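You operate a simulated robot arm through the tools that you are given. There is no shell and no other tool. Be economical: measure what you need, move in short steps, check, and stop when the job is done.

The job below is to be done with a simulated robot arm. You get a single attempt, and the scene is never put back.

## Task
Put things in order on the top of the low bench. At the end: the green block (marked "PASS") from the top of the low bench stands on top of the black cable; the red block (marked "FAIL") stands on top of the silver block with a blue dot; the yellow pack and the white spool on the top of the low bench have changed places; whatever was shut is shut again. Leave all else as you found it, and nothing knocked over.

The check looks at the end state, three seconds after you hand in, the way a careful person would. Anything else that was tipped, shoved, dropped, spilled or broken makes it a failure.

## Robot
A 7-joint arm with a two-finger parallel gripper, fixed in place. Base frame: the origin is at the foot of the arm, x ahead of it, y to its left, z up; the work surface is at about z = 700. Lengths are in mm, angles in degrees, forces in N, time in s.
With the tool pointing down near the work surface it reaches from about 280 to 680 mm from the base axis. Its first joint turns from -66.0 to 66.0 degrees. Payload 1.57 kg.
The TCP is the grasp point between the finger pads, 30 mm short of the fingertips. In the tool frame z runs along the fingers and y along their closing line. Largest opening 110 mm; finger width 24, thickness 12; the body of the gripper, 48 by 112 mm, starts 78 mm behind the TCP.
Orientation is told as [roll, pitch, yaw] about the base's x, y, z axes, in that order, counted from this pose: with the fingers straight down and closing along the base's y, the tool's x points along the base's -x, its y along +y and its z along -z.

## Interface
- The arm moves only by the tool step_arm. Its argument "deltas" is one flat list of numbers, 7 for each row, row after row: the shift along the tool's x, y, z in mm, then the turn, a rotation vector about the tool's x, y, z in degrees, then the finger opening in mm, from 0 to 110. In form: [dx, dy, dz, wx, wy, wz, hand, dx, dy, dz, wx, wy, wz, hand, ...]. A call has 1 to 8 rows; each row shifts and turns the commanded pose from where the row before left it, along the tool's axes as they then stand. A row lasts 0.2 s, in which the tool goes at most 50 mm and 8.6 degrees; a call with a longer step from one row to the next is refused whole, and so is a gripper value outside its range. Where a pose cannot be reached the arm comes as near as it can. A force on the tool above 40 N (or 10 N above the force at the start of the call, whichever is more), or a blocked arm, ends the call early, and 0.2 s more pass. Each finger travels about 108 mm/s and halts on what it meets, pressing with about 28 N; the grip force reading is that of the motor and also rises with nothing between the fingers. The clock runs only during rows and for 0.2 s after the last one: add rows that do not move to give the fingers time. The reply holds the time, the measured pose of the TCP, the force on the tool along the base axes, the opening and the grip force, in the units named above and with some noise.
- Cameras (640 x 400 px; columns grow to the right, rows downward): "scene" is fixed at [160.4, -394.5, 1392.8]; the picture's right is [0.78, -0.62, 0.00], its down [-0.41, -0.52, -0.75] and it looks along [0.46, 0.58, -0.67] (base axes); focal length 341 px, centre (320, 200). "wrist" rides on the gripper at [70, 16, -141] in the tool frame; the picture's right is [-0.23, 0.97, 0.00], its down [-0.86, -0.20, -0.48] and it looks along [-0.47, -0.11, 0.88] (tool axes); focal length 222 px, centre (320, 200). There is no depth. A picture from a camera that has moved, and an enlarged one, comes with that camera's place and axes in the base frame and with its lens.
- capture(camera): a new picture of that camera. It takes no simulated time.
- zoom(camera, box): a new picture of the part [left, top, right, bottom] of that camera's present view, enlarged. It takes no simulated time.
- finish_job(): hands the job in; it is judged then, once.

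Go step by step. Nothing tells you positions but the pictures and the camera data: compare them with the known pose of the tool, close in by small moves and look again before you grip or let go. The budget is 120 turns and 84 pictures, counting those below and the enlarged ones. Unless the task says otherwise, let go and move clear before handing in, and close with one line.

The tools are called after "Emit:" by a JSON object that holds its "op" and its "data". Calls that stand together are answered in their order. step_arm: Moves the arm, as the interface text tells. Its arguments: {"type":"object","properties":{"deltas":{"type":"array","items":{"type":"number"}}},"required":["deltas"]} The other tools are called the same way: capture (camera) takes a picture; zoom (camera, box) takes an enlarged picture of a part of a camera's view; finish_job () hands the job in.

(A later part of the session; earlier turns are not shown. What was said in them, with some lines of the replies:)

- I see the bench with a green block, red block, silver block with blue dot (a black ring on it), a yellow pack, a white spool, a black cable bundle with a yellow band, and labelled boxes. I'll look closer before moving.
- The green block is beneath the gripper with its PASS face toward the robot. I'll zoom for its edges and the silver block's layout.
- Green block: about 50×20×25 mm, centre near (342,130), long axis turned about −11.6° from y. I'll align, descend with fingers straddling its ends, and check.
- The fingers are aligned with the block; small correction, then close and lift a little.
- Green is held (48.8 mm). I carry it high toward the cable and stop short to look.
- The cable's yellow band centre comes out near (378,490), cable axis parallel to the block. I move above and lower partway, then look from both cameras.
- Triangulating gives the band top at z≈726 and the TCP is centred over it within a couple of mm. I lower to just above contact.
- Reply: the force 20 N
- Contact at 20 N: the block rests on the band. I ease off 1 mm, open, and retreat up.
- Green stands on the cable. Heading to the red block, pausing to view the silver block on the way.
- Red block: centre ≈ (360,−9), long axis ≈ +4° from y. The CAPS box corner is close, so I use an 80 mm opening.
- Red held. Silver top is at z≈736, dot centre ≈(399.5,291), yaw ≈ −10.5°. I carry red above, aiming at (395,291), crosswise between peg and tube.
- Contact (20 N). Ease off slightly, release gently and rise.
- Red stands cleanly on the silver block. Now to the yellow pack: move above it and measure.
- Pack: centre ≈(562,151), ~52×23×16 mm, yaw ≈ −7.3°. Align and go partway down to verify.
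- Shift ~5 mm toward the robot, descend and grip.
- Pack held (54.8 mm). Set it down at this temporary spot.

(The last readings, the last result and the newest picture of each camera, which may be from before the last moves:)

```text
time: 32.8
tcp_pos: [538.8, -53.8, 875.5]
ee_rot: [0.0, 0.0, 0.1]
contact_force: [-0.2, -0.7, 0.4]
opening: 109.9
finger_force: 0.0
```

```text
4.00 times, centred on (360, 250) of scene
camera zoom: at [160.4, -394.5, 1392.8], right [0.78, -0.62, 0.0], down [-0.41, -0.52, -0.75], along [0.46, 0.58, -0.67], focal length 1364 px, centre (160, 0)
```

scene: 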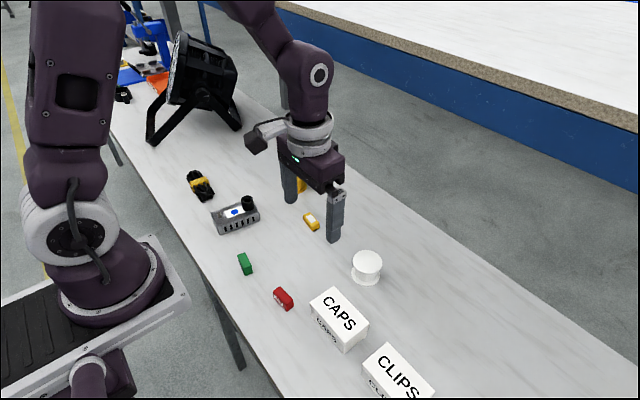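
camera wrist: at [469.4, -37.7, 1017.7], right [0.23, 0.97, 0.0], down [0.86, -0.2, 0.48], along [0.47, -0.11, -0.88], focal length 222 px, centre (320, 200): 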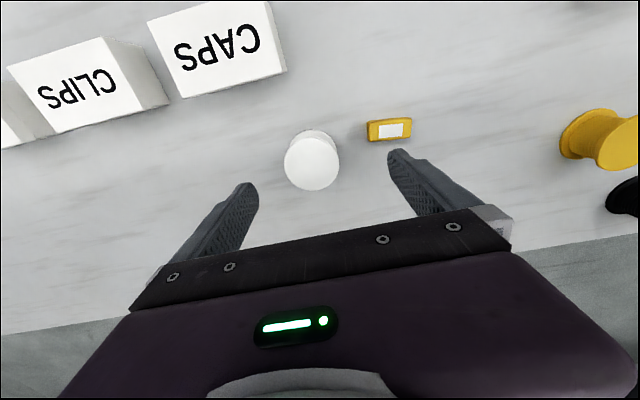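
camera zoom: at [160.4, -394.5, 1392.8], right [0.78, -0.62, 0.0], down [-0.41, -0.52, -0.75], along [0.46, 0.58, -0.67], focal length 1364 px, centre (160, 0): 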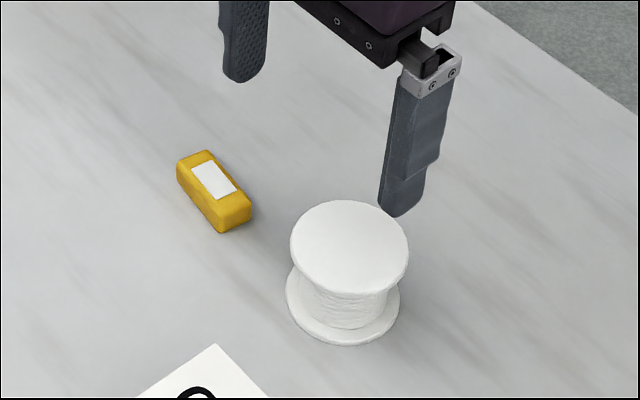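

Spool: ~70 mm diameter, ~47 mm high, centre ≈(561,−71). Move above with tips still over its top, and check.

Emit:
{"op": "step_arm", "data": {"deltas": [-22, -17, 0, 0, 0, 0, 98, 0, 0, 38, 0, 0, 0, 98, 0, 0, 38, 0, 0, 0, 98, 0, 0, 0, 0, 0, 0, 98]}}

Emit:
{"op": "capture", "data": {"camera": "wrist"}}

Emit:
{"op": "zoom", "data": {"camera": "wrist", "box": [224, 110, 416, 230]}}

```text
time: 33.8
tcp_pos: [564.3, -72.5, 797.6]
ee_rot: [0.0, 0.0, 0.1]
contact_force: [0.9, 0.6, 0.4]
opening: 97.8
finger_force: 0.0
```

```text
37 pictures are left
camera wrist: at [495.5, -55.0, 939.8], right [0.23, 0.97, 0.0], down [0.85, -0.2, 0.48], along [0.47, -0.11, -0.88], focal length 222 px, centre (320, 200)
```

wrist: 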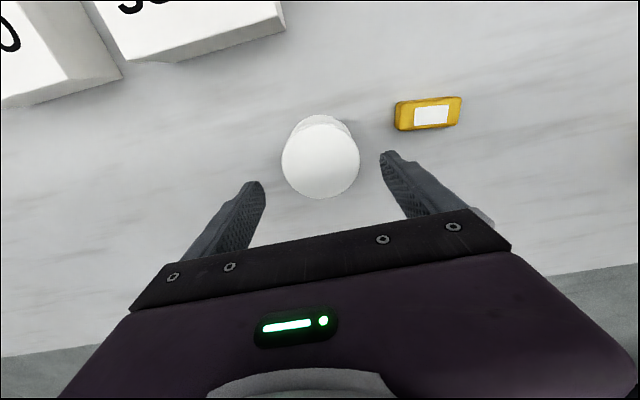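

```text
3.33 times, centred on (320, 170) of wrist
camera zoom: at [495.5, -55.0, 939.8], right [0.23, 0.97, 0.0], down [0.85, -0.2, 0.48], along [0.47, -0.11, -0.88], focal length 740 px, centre (320, 300)
```

zoom: 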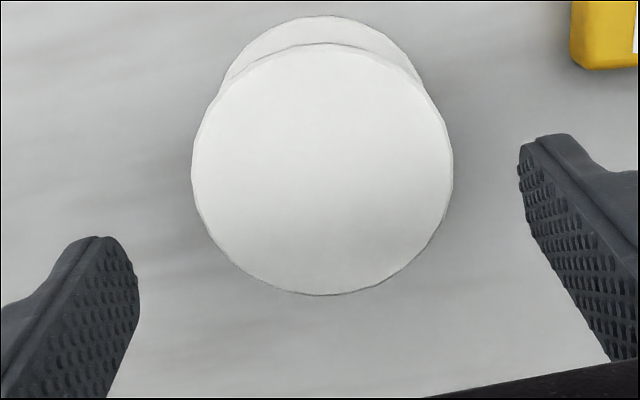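

Spool is ~7 mm closer to the robot than the TCP. Correct, descend around it, and check before gripping.

Emit:
{"op": "step_arm", "data": {"deltas": [7, 0, 0, 0, 0, 0, 98, 0, 0, 25, 0, 0, 0, 98, 0, 0, 34, 0, 0, 0, 98, 0, 0, 0, 0, 0, 0, 98]}}

Emit:
{"op": "zoom", "data": {"camera": "wrist", "box": [224, 110, 416, 230]}}

Emit:
{"op": "zoom", "data": {"camera": "scene", "box": [280, 200, 440, 300]}}

```text
time: 34.8
tcp_pos: [559.3, -71.4, 740.9]
ee_rot: [0.0, 0.0, 0.0]
contact_force: [-0.4, -0.6, 0.1]
opening: 98.1
finger_force: 0.1
```

```text
3.33 times, centred on (320, 170) of wrist
camera zoom: at [489.7, -54.7, 882.7], right [0.23, 0.97, 0.0], down [0.85, -0.2, 0.48], along [0.47, -0.11, -0.88], focal length 740 px, centre (320, 300)
```

zoom: 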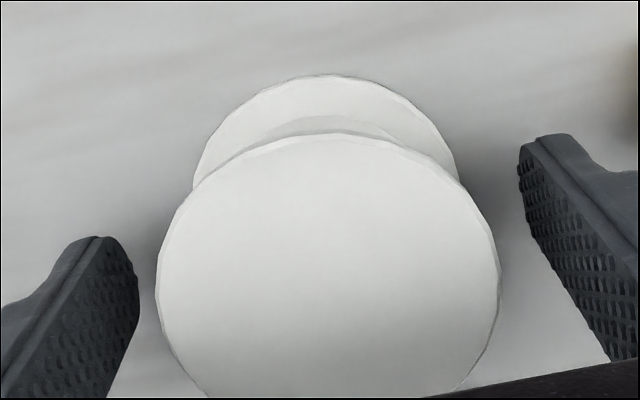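

```text
4.00 times, centred on (360, 250) of scene
camera zoom: at [160.4, -394.5, 1392.8], right [0.78, -0.62, 0.0], down [-0.41, -0.52, -0.75], along [0.46, 0.58, -0.67], focal length 1364 px, centre (160, 0)
```

zoom: 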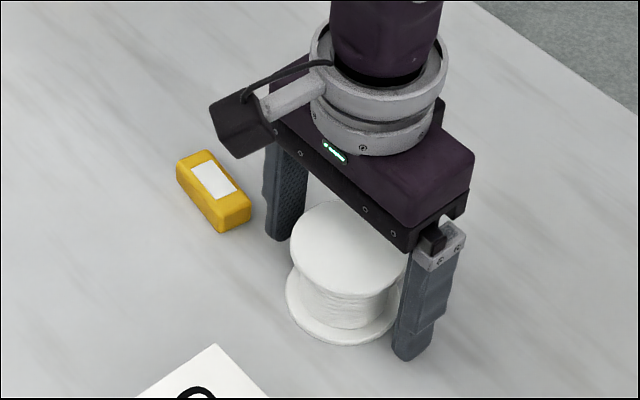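

Centred. Grip the spool, lift 80 mm, and carry it to the pack's old place (+220.5 mm in y).

Emit:
{"op": "step_arm", "data": {"deltas": [0, 1, 0, 0, 0, 0, 60, 0, 0, 0, 0, 0, 0, 60, 0, 0, 0, 0, 0, 0, 60, 0, 0, -10, 0, 0, 0, 60, 0, 0, -30, 0, 0, 0, 60, 0, 0, -40, 0, 0, 0, 60, 0, 0, 0, 0, 0, 0, 60]}}

Emit:
{"op": "zoom", "data": {"camera": "scene", "box": [280, 170, 440, 270]}}

```text
time: 36.4
tcp_pos: [557.5, -68.8, 820.5]
ee_rot: [0.0, 0.0, 0.1]
contact_force: [0.6, 0.3, -2.0]
opening: 69.0
finger_force: 28.0
```

```text
4.00 times, centred on (360, 220) of scene
camera zoom: at [160.4, -394.5, 1392.8], right [0.78, -0.62, 0.0], down [-0.41, -0.52, -0.75], along [0.46, 0.58, -0.67], focal length 1364 px, centre (160, 120)
```

zoom: 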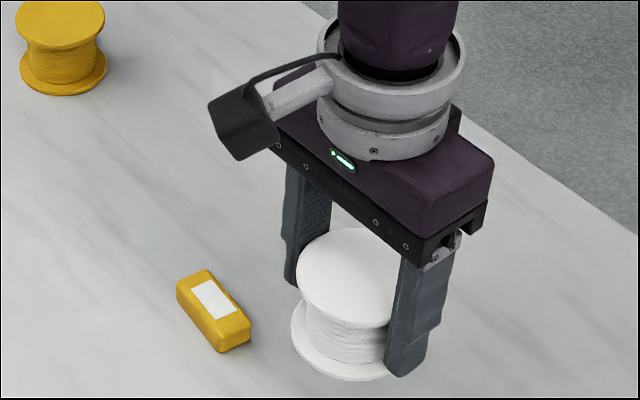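

Emit:
{"op": "step_arm", "data": {"deltas": [0, 43.9, 0, 0, 0, 0, 60, 0, 43.9, 0, 0, 0, 0, 60, 0, 43.9, 0, 0, 0, 0, 60, 0, 43.9, 0, 0, 0, 0, 60, 0, 43.9, 0, 0, 0, 0, 60, 0, 0, 40, 0, 0, 0, 60, 0, 0, 30, 0, 0, 0, 60, 0, 0, 0, 0, 0, 0, 60]}}

Emit:
{"op": "zoom", "data": {"camera": "scene", "box": [260, 150, 420, 250]}}

```text
time: 38.2
tcp_pos: [557.6, 147.7, 750.5]
ee_rot: [0.0, 0.0, 0.0]
contact_force: [0.5, 0.0, -1.4]
opening: 69.4
finger_force: 27.3
```

```text
4.00 times, centred on (340, 200) of scene
camera zoom: at [160.4, -394.5, 1392.8], right [0.78, -0.62, 0.0], down [-0.41, -0.52, -0.75], along [0.46, 0.58, -0.67], focal length 1364 px, centre (240, 200)
```

zoom: 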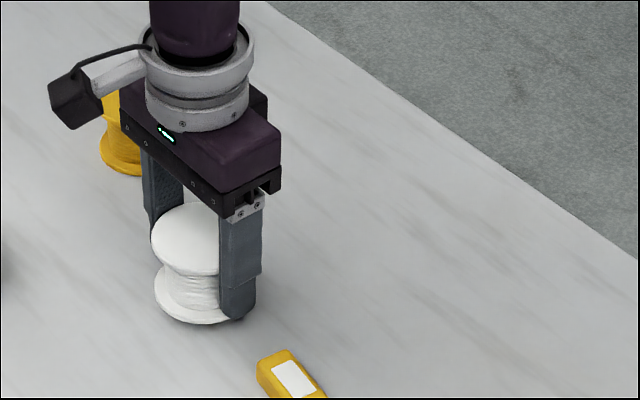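

Emit:
{"op": "step_arm", "data": {"deltas": [0, 0, 8, 0, 0, 0, 60, 0, 0, 1.3, 0, 0, 0, 60, 0, 0, 0, 0, 0, 0, 60]}}

Emit:
{"op": "step_arm", "data": {"deltas": [0, 0, 0.7, 0, 0, 0, 60, 0, 0, 0, 0, 0, 0, 60]}}

```text
time: 39.0
tcp_pos: [557.8, 149.0, 739.8]
ee_rot: [0.0, 0.0, 0.0]
contact_force: [0.1, 0.1, -1.5]
opening: 69.1
finger_force: 28.0
```

```text
time: 39.6
tcp_pos: [557.8, 148.4, 741.1]
ee_rot: [0.1, 0.0, -0.1]
contact_force: [-2.9, -2.1, 10.6]
opening: 69.3
finger_force: 27.9
```

Spool is on the bench (10 N). Release, rise, then go back above the pack's temporary spot.

Emit:
{"op": "step_arm", "data": {"deltas": [0, 0, -0.3, 0, 0, 0, 75, 0, 0, 0, 0, 0, 0, 98, 0, 0, 0, 0, 0, 0, 98, 0, 0, -30, 0, 0, 0, 98, 0, 0, -50, 0, 0, 0, 98, 5, -36, 0, 0, 0, 0, 98, 5, -37, 0, 0, 0, 0, 98, 0, -38, 0, 0, 0, 7.3, 90]}}

Emit:
{"op": "capture", "data": {"camera": "wrist"}}

Emit:
{"op": "capture", "data": {"camera": "scene"}}

```text
time: 41.4
tcp_pos: [549.5, 37.7, 823.4]
ee_rot: [0.0, 0.0, -7.3]
contact_force: [0.7, -0.2, 0.4]
opening: 90.0
finger_force: 0.0
```

```text
31 pictures are left
camera wrist: at [482.6, 63.0, 965.4], right [0.35, 0.94, 0.0], down [0.82, -0.31, 0.48], along [0.45, -0.17, -0.88], focal length 222 px, centre (320, 200)
```

wrist: 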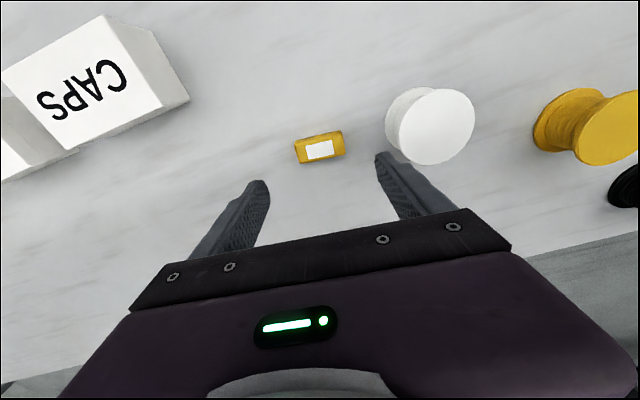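

```text
30 pictures are left
```

scene: 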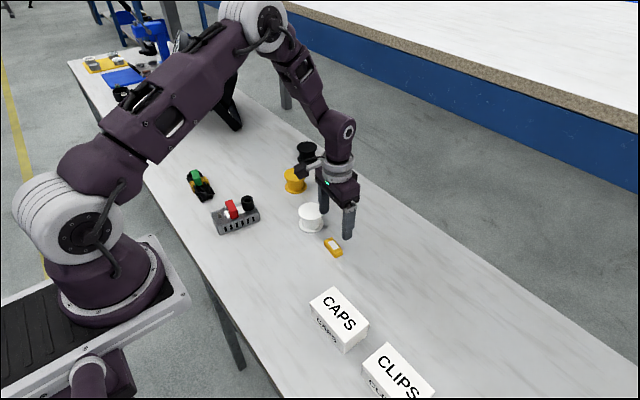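

Aligned over the pack. Descend, grip, lift.

Emit:
{"op": "step_arm", "data": {"deltas": [0, 0, 45, 0, 0, 0, 90, 0, 0, 45, 0, 0, 0, 90, 0, 0, 0, 0, 0, 0, 90]}}

Emit:
{"op": "zoom", "data": {"camera": "wrist", "box": [224, 110, 416, 230]}}

```text
time: 42.2
tcp_pos: [550.6, 33.8, 732.5]
ee_rot: [-0.1, 0.0, -7.3]
contact_force: [0.7, 0.6, 1.2]
opening: 89.8
finger_force: 0.0
```

```text
3.33 times, centred on (320, 170) of wrist
camera zoom: at [483.5, 58.9, 873.6], right [0.35, 0.94, 0.0], down [0.82, -0.31, 0.48], along [0.45, -0.17, -0.88], focal length 740 px, centre (320, 300)
```

zoom: 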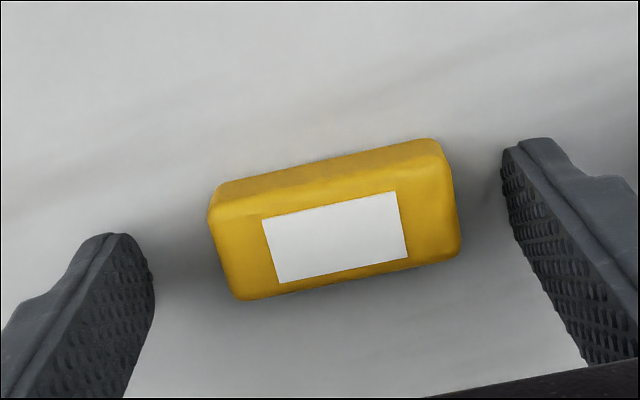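

Small correction, grip, lift and carry to the spool's old place.

Emit:
{"op": "step_arm", "data": {"deltas": [4, 3.5, 0, 0, 0, 0, 90, 0, 0, 0, 0, 0, 0, 44, 0, 0, 0, 0, 0, 0, 44, 0, 0, 0, 0, 0, 0, 44, 0, 0, -40, 0, 0, 0, 44, -7.7, -35.8, 0, 0, 0, 0, 44, -7.7, -35.8, 0, 0, 0, 0, 44, -7.7, -35.8, 0, 0, 0, 0, 44]}}

Emit:
{"op": "step_arm", "data": {"deltas": [0, 0, 30, 0, 0, 0, 44, 0, 0, 8, 0, 0, 0, 44, 0, 0, 1.5, 0, 0, 0, 44, 0, 0, 0, 0, 0, 0, 44]}}

Emit:
{"op": "zoom", "data": {"camera": "scene", "box": [280, 190, 440, 290]}}

```text
time: 44.0
tcp_pos: [551.3, -68.8, 771.1]
ee_rot: [0.0, 0.0, -7.2]
contact_force: [-0.3, -0.7, 0.0]
opening: 54.9
finger_force: 28.1
```

```text
time: 45.0
tcp_pos: [552.7, -67.4, 730.9]
ee_rot: [0.0, 0.0, -7.3]
contact_force: [-0.1, 0.0, 0.1]
opening: 54.8
finger_force: 28.0
```

```text
4.00 times, centred on (360, 240) of scene
camera zoom: at [160.4, -394.5, 1392.8], right [0.78, -0.62, 0.0], down [-0.41, -0.52, -0.75], along [0.46, 0.58, -0.67], focal length 1364 px, centre (160, 40)
```

zoom: 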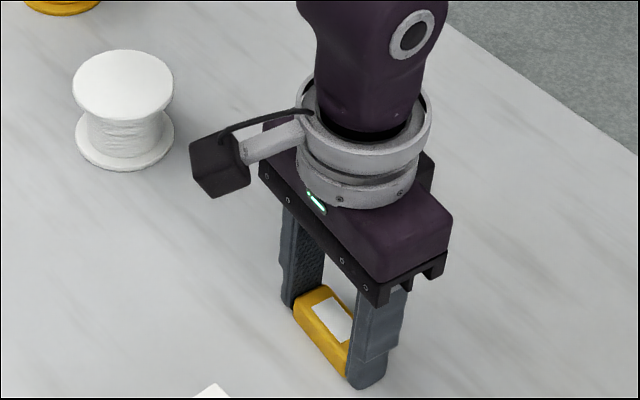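

Reading is ~6 mm short in x of the spool's old centre; lift a hair, shift, and set down.

Emit:
{"op": "step_arm", "data": {"deltas": [0, 0, -4, 0, 0, 0, 44, -6.3, -1.7, 0, 0, 0, 0, 44, 0, 0, 4, 0, 0, 0, 44, 0, 0, 0, 0, 0, 0, 44]}}

Emit:
{"op": "step_arm", "data": {"deltas": [0, 0, 0.5, 0, 0, 0, 44, 0, 0, 0, 0, 0, 0, 44]}}

```text
time: 46.0
tcp_pos: [559.9, -68.2, 731.6]
ee_rot: [0.0, -0.1, -7.3]
contact_force: [-3.2, 0.6, 20.1]
opening: 54.7
finger_force: 28.0
```

```text
time: 46.6
tcp_pos: [559.9, -69.2, 730.4]
ee_rot: [0.0, -0.2, -7.3]
contact_force: [4.4, -0.9, 19.6]
opening: 54.8
finger_force: 28.1
```

In contact with the bench. Ease off, release, rise, and look over the whole result.

Emit:
{"op": "step_arm", "data": {"deltas": [0, 0, -0.7, 0, 0, 0, 44, 0, 0, 0, 0, 0, 0, 62, 0, 0, 0, 0, 0, 0, 85, 0, 0, 0, 0, 0, 0, 85, 0, 0, -40, 0, 0, 0, 85, 0, 0, -50, 0, 0, 0, 85, 0, 0, -50, 0, 0, 0, 85, 0, 0, -50, 0, 0, 0, 85]}}

Emit:
{"op": "capture", "data": {"camera": "wrist"}}

Emit:
{"op": "zoom", "data": {"camera": "scene", "box": [170, 150, 410, 300]}}

```text
time: 48.4
tcp_pos: [563.4, -70.2, 921.9]
ee_rot: [0.0, 0.0, -7.3]
contact_force: [0.0, -0.4, 0.0]
opening: 85.0
finger_force: 0.1
```

```text
27 pictures are left
camera wrist: at [496.4, -44.4, 1064.5], right [0.35, 0.94, 0.0], down [0.82, -0.31, 0.48], along [0.45, -0.17, -0.88], focal length 222 px, centre (320, 200)
```

wrist: 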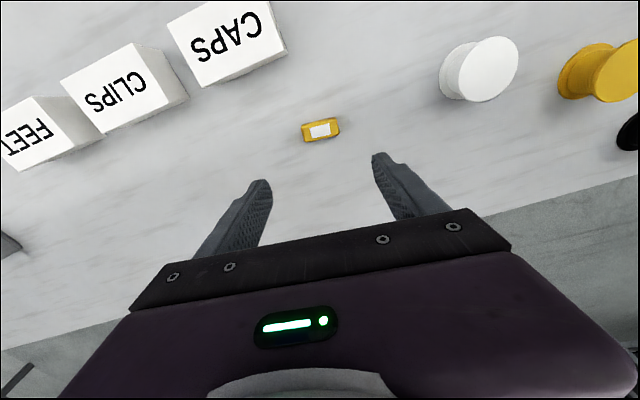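

```text
2.67 times, centred on (290, 225) of scene
camera zoom: at [160.4, -394.5, 1392.8], right [0.78, -0.62, 0.0], down [-0.41, -0.52, -0.75], along [0.46, 0.58, -0.67], focal length 910 px, centre (400, 133)
```

zoom: 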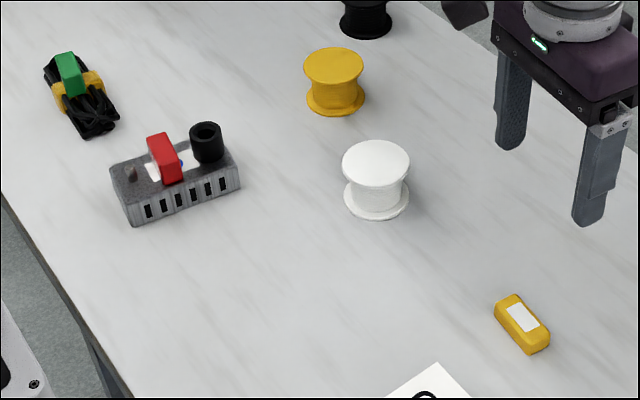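

Everything looks right; I'll measure the swap positions more finely.

Emit:
{"op": "zoom", "data": {"camera": "scene", "box": [271, 180, 351, 230]}}

Emit:
{"op": "zoom", "data": {"camera": "scene", "box": [326, 245, 406, 295]}}

Emit:
{"op": "zoom", "data": {"camera": "wrist", "box": [272, 90, 368, 150]}}

```text
8.00 times, centred on (311, 205) of scene
camera zoom: at [160.4, -394.5, 1392.8], right [0.78, -0.62, 0.0], down [-0.41, -0.52, -0.75], along [0.46, 0.58, -0.67], focal length 2729 px, centre (392, 160)
```

zoom: 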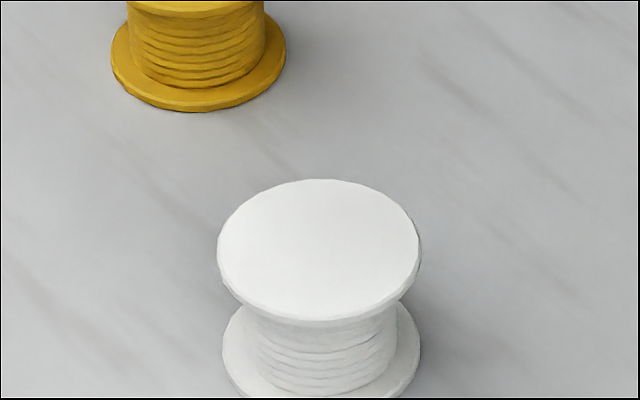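

```text
8.00 times, centred on (366, 270) of scene
camera zoom: at [160.4, -394.5, 1392.8], right [0.78, -0.62, 0.0], down [-0.41, -0.52, -0.75], along [0.46, 0.58, -0.67], focal length 2729 px, centre (-48, -360)
```

zoom: 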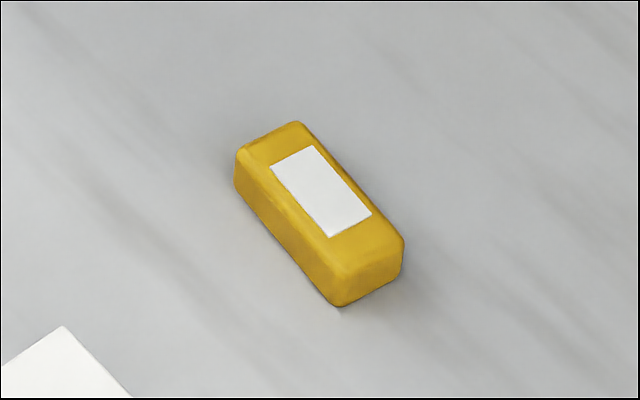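

```text
6.67 times, centred on (320, 120) of wrist
camera zoom: at [496.4, -44.4, 1064.5], right [0.35, 0.94, 0.0], down [0.82, -0.31, 0.48], along [0.45, -0.17, -0.88], focal length 1481 px, centre (320, 733)
```

zoom: 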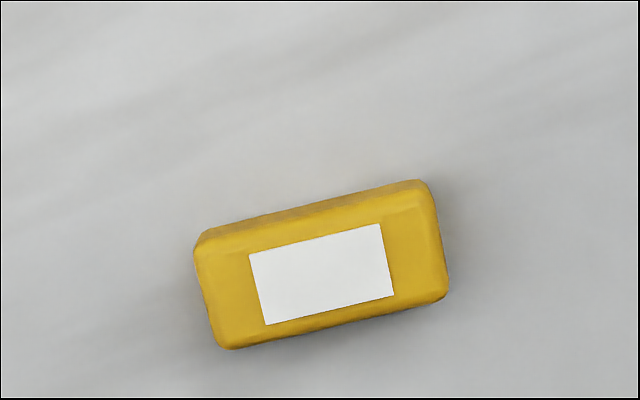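

The four objects match their targets within a few millimetres by both cameras; all stand upright, nothing else has moved, and the gripper is clear. Handing in.

Emit:
{"op": "finish_job", "data": {}}

```text
The job is handed in.
```

The job is handed in: the green block stands on the black cable, the red block stands on the silver block, and the yellow pack and white spool have swapped places to within about 5 mm. I saw nothing shut, so nothing needed closing, and in the last pictures nothing was tipped or visibly moved.
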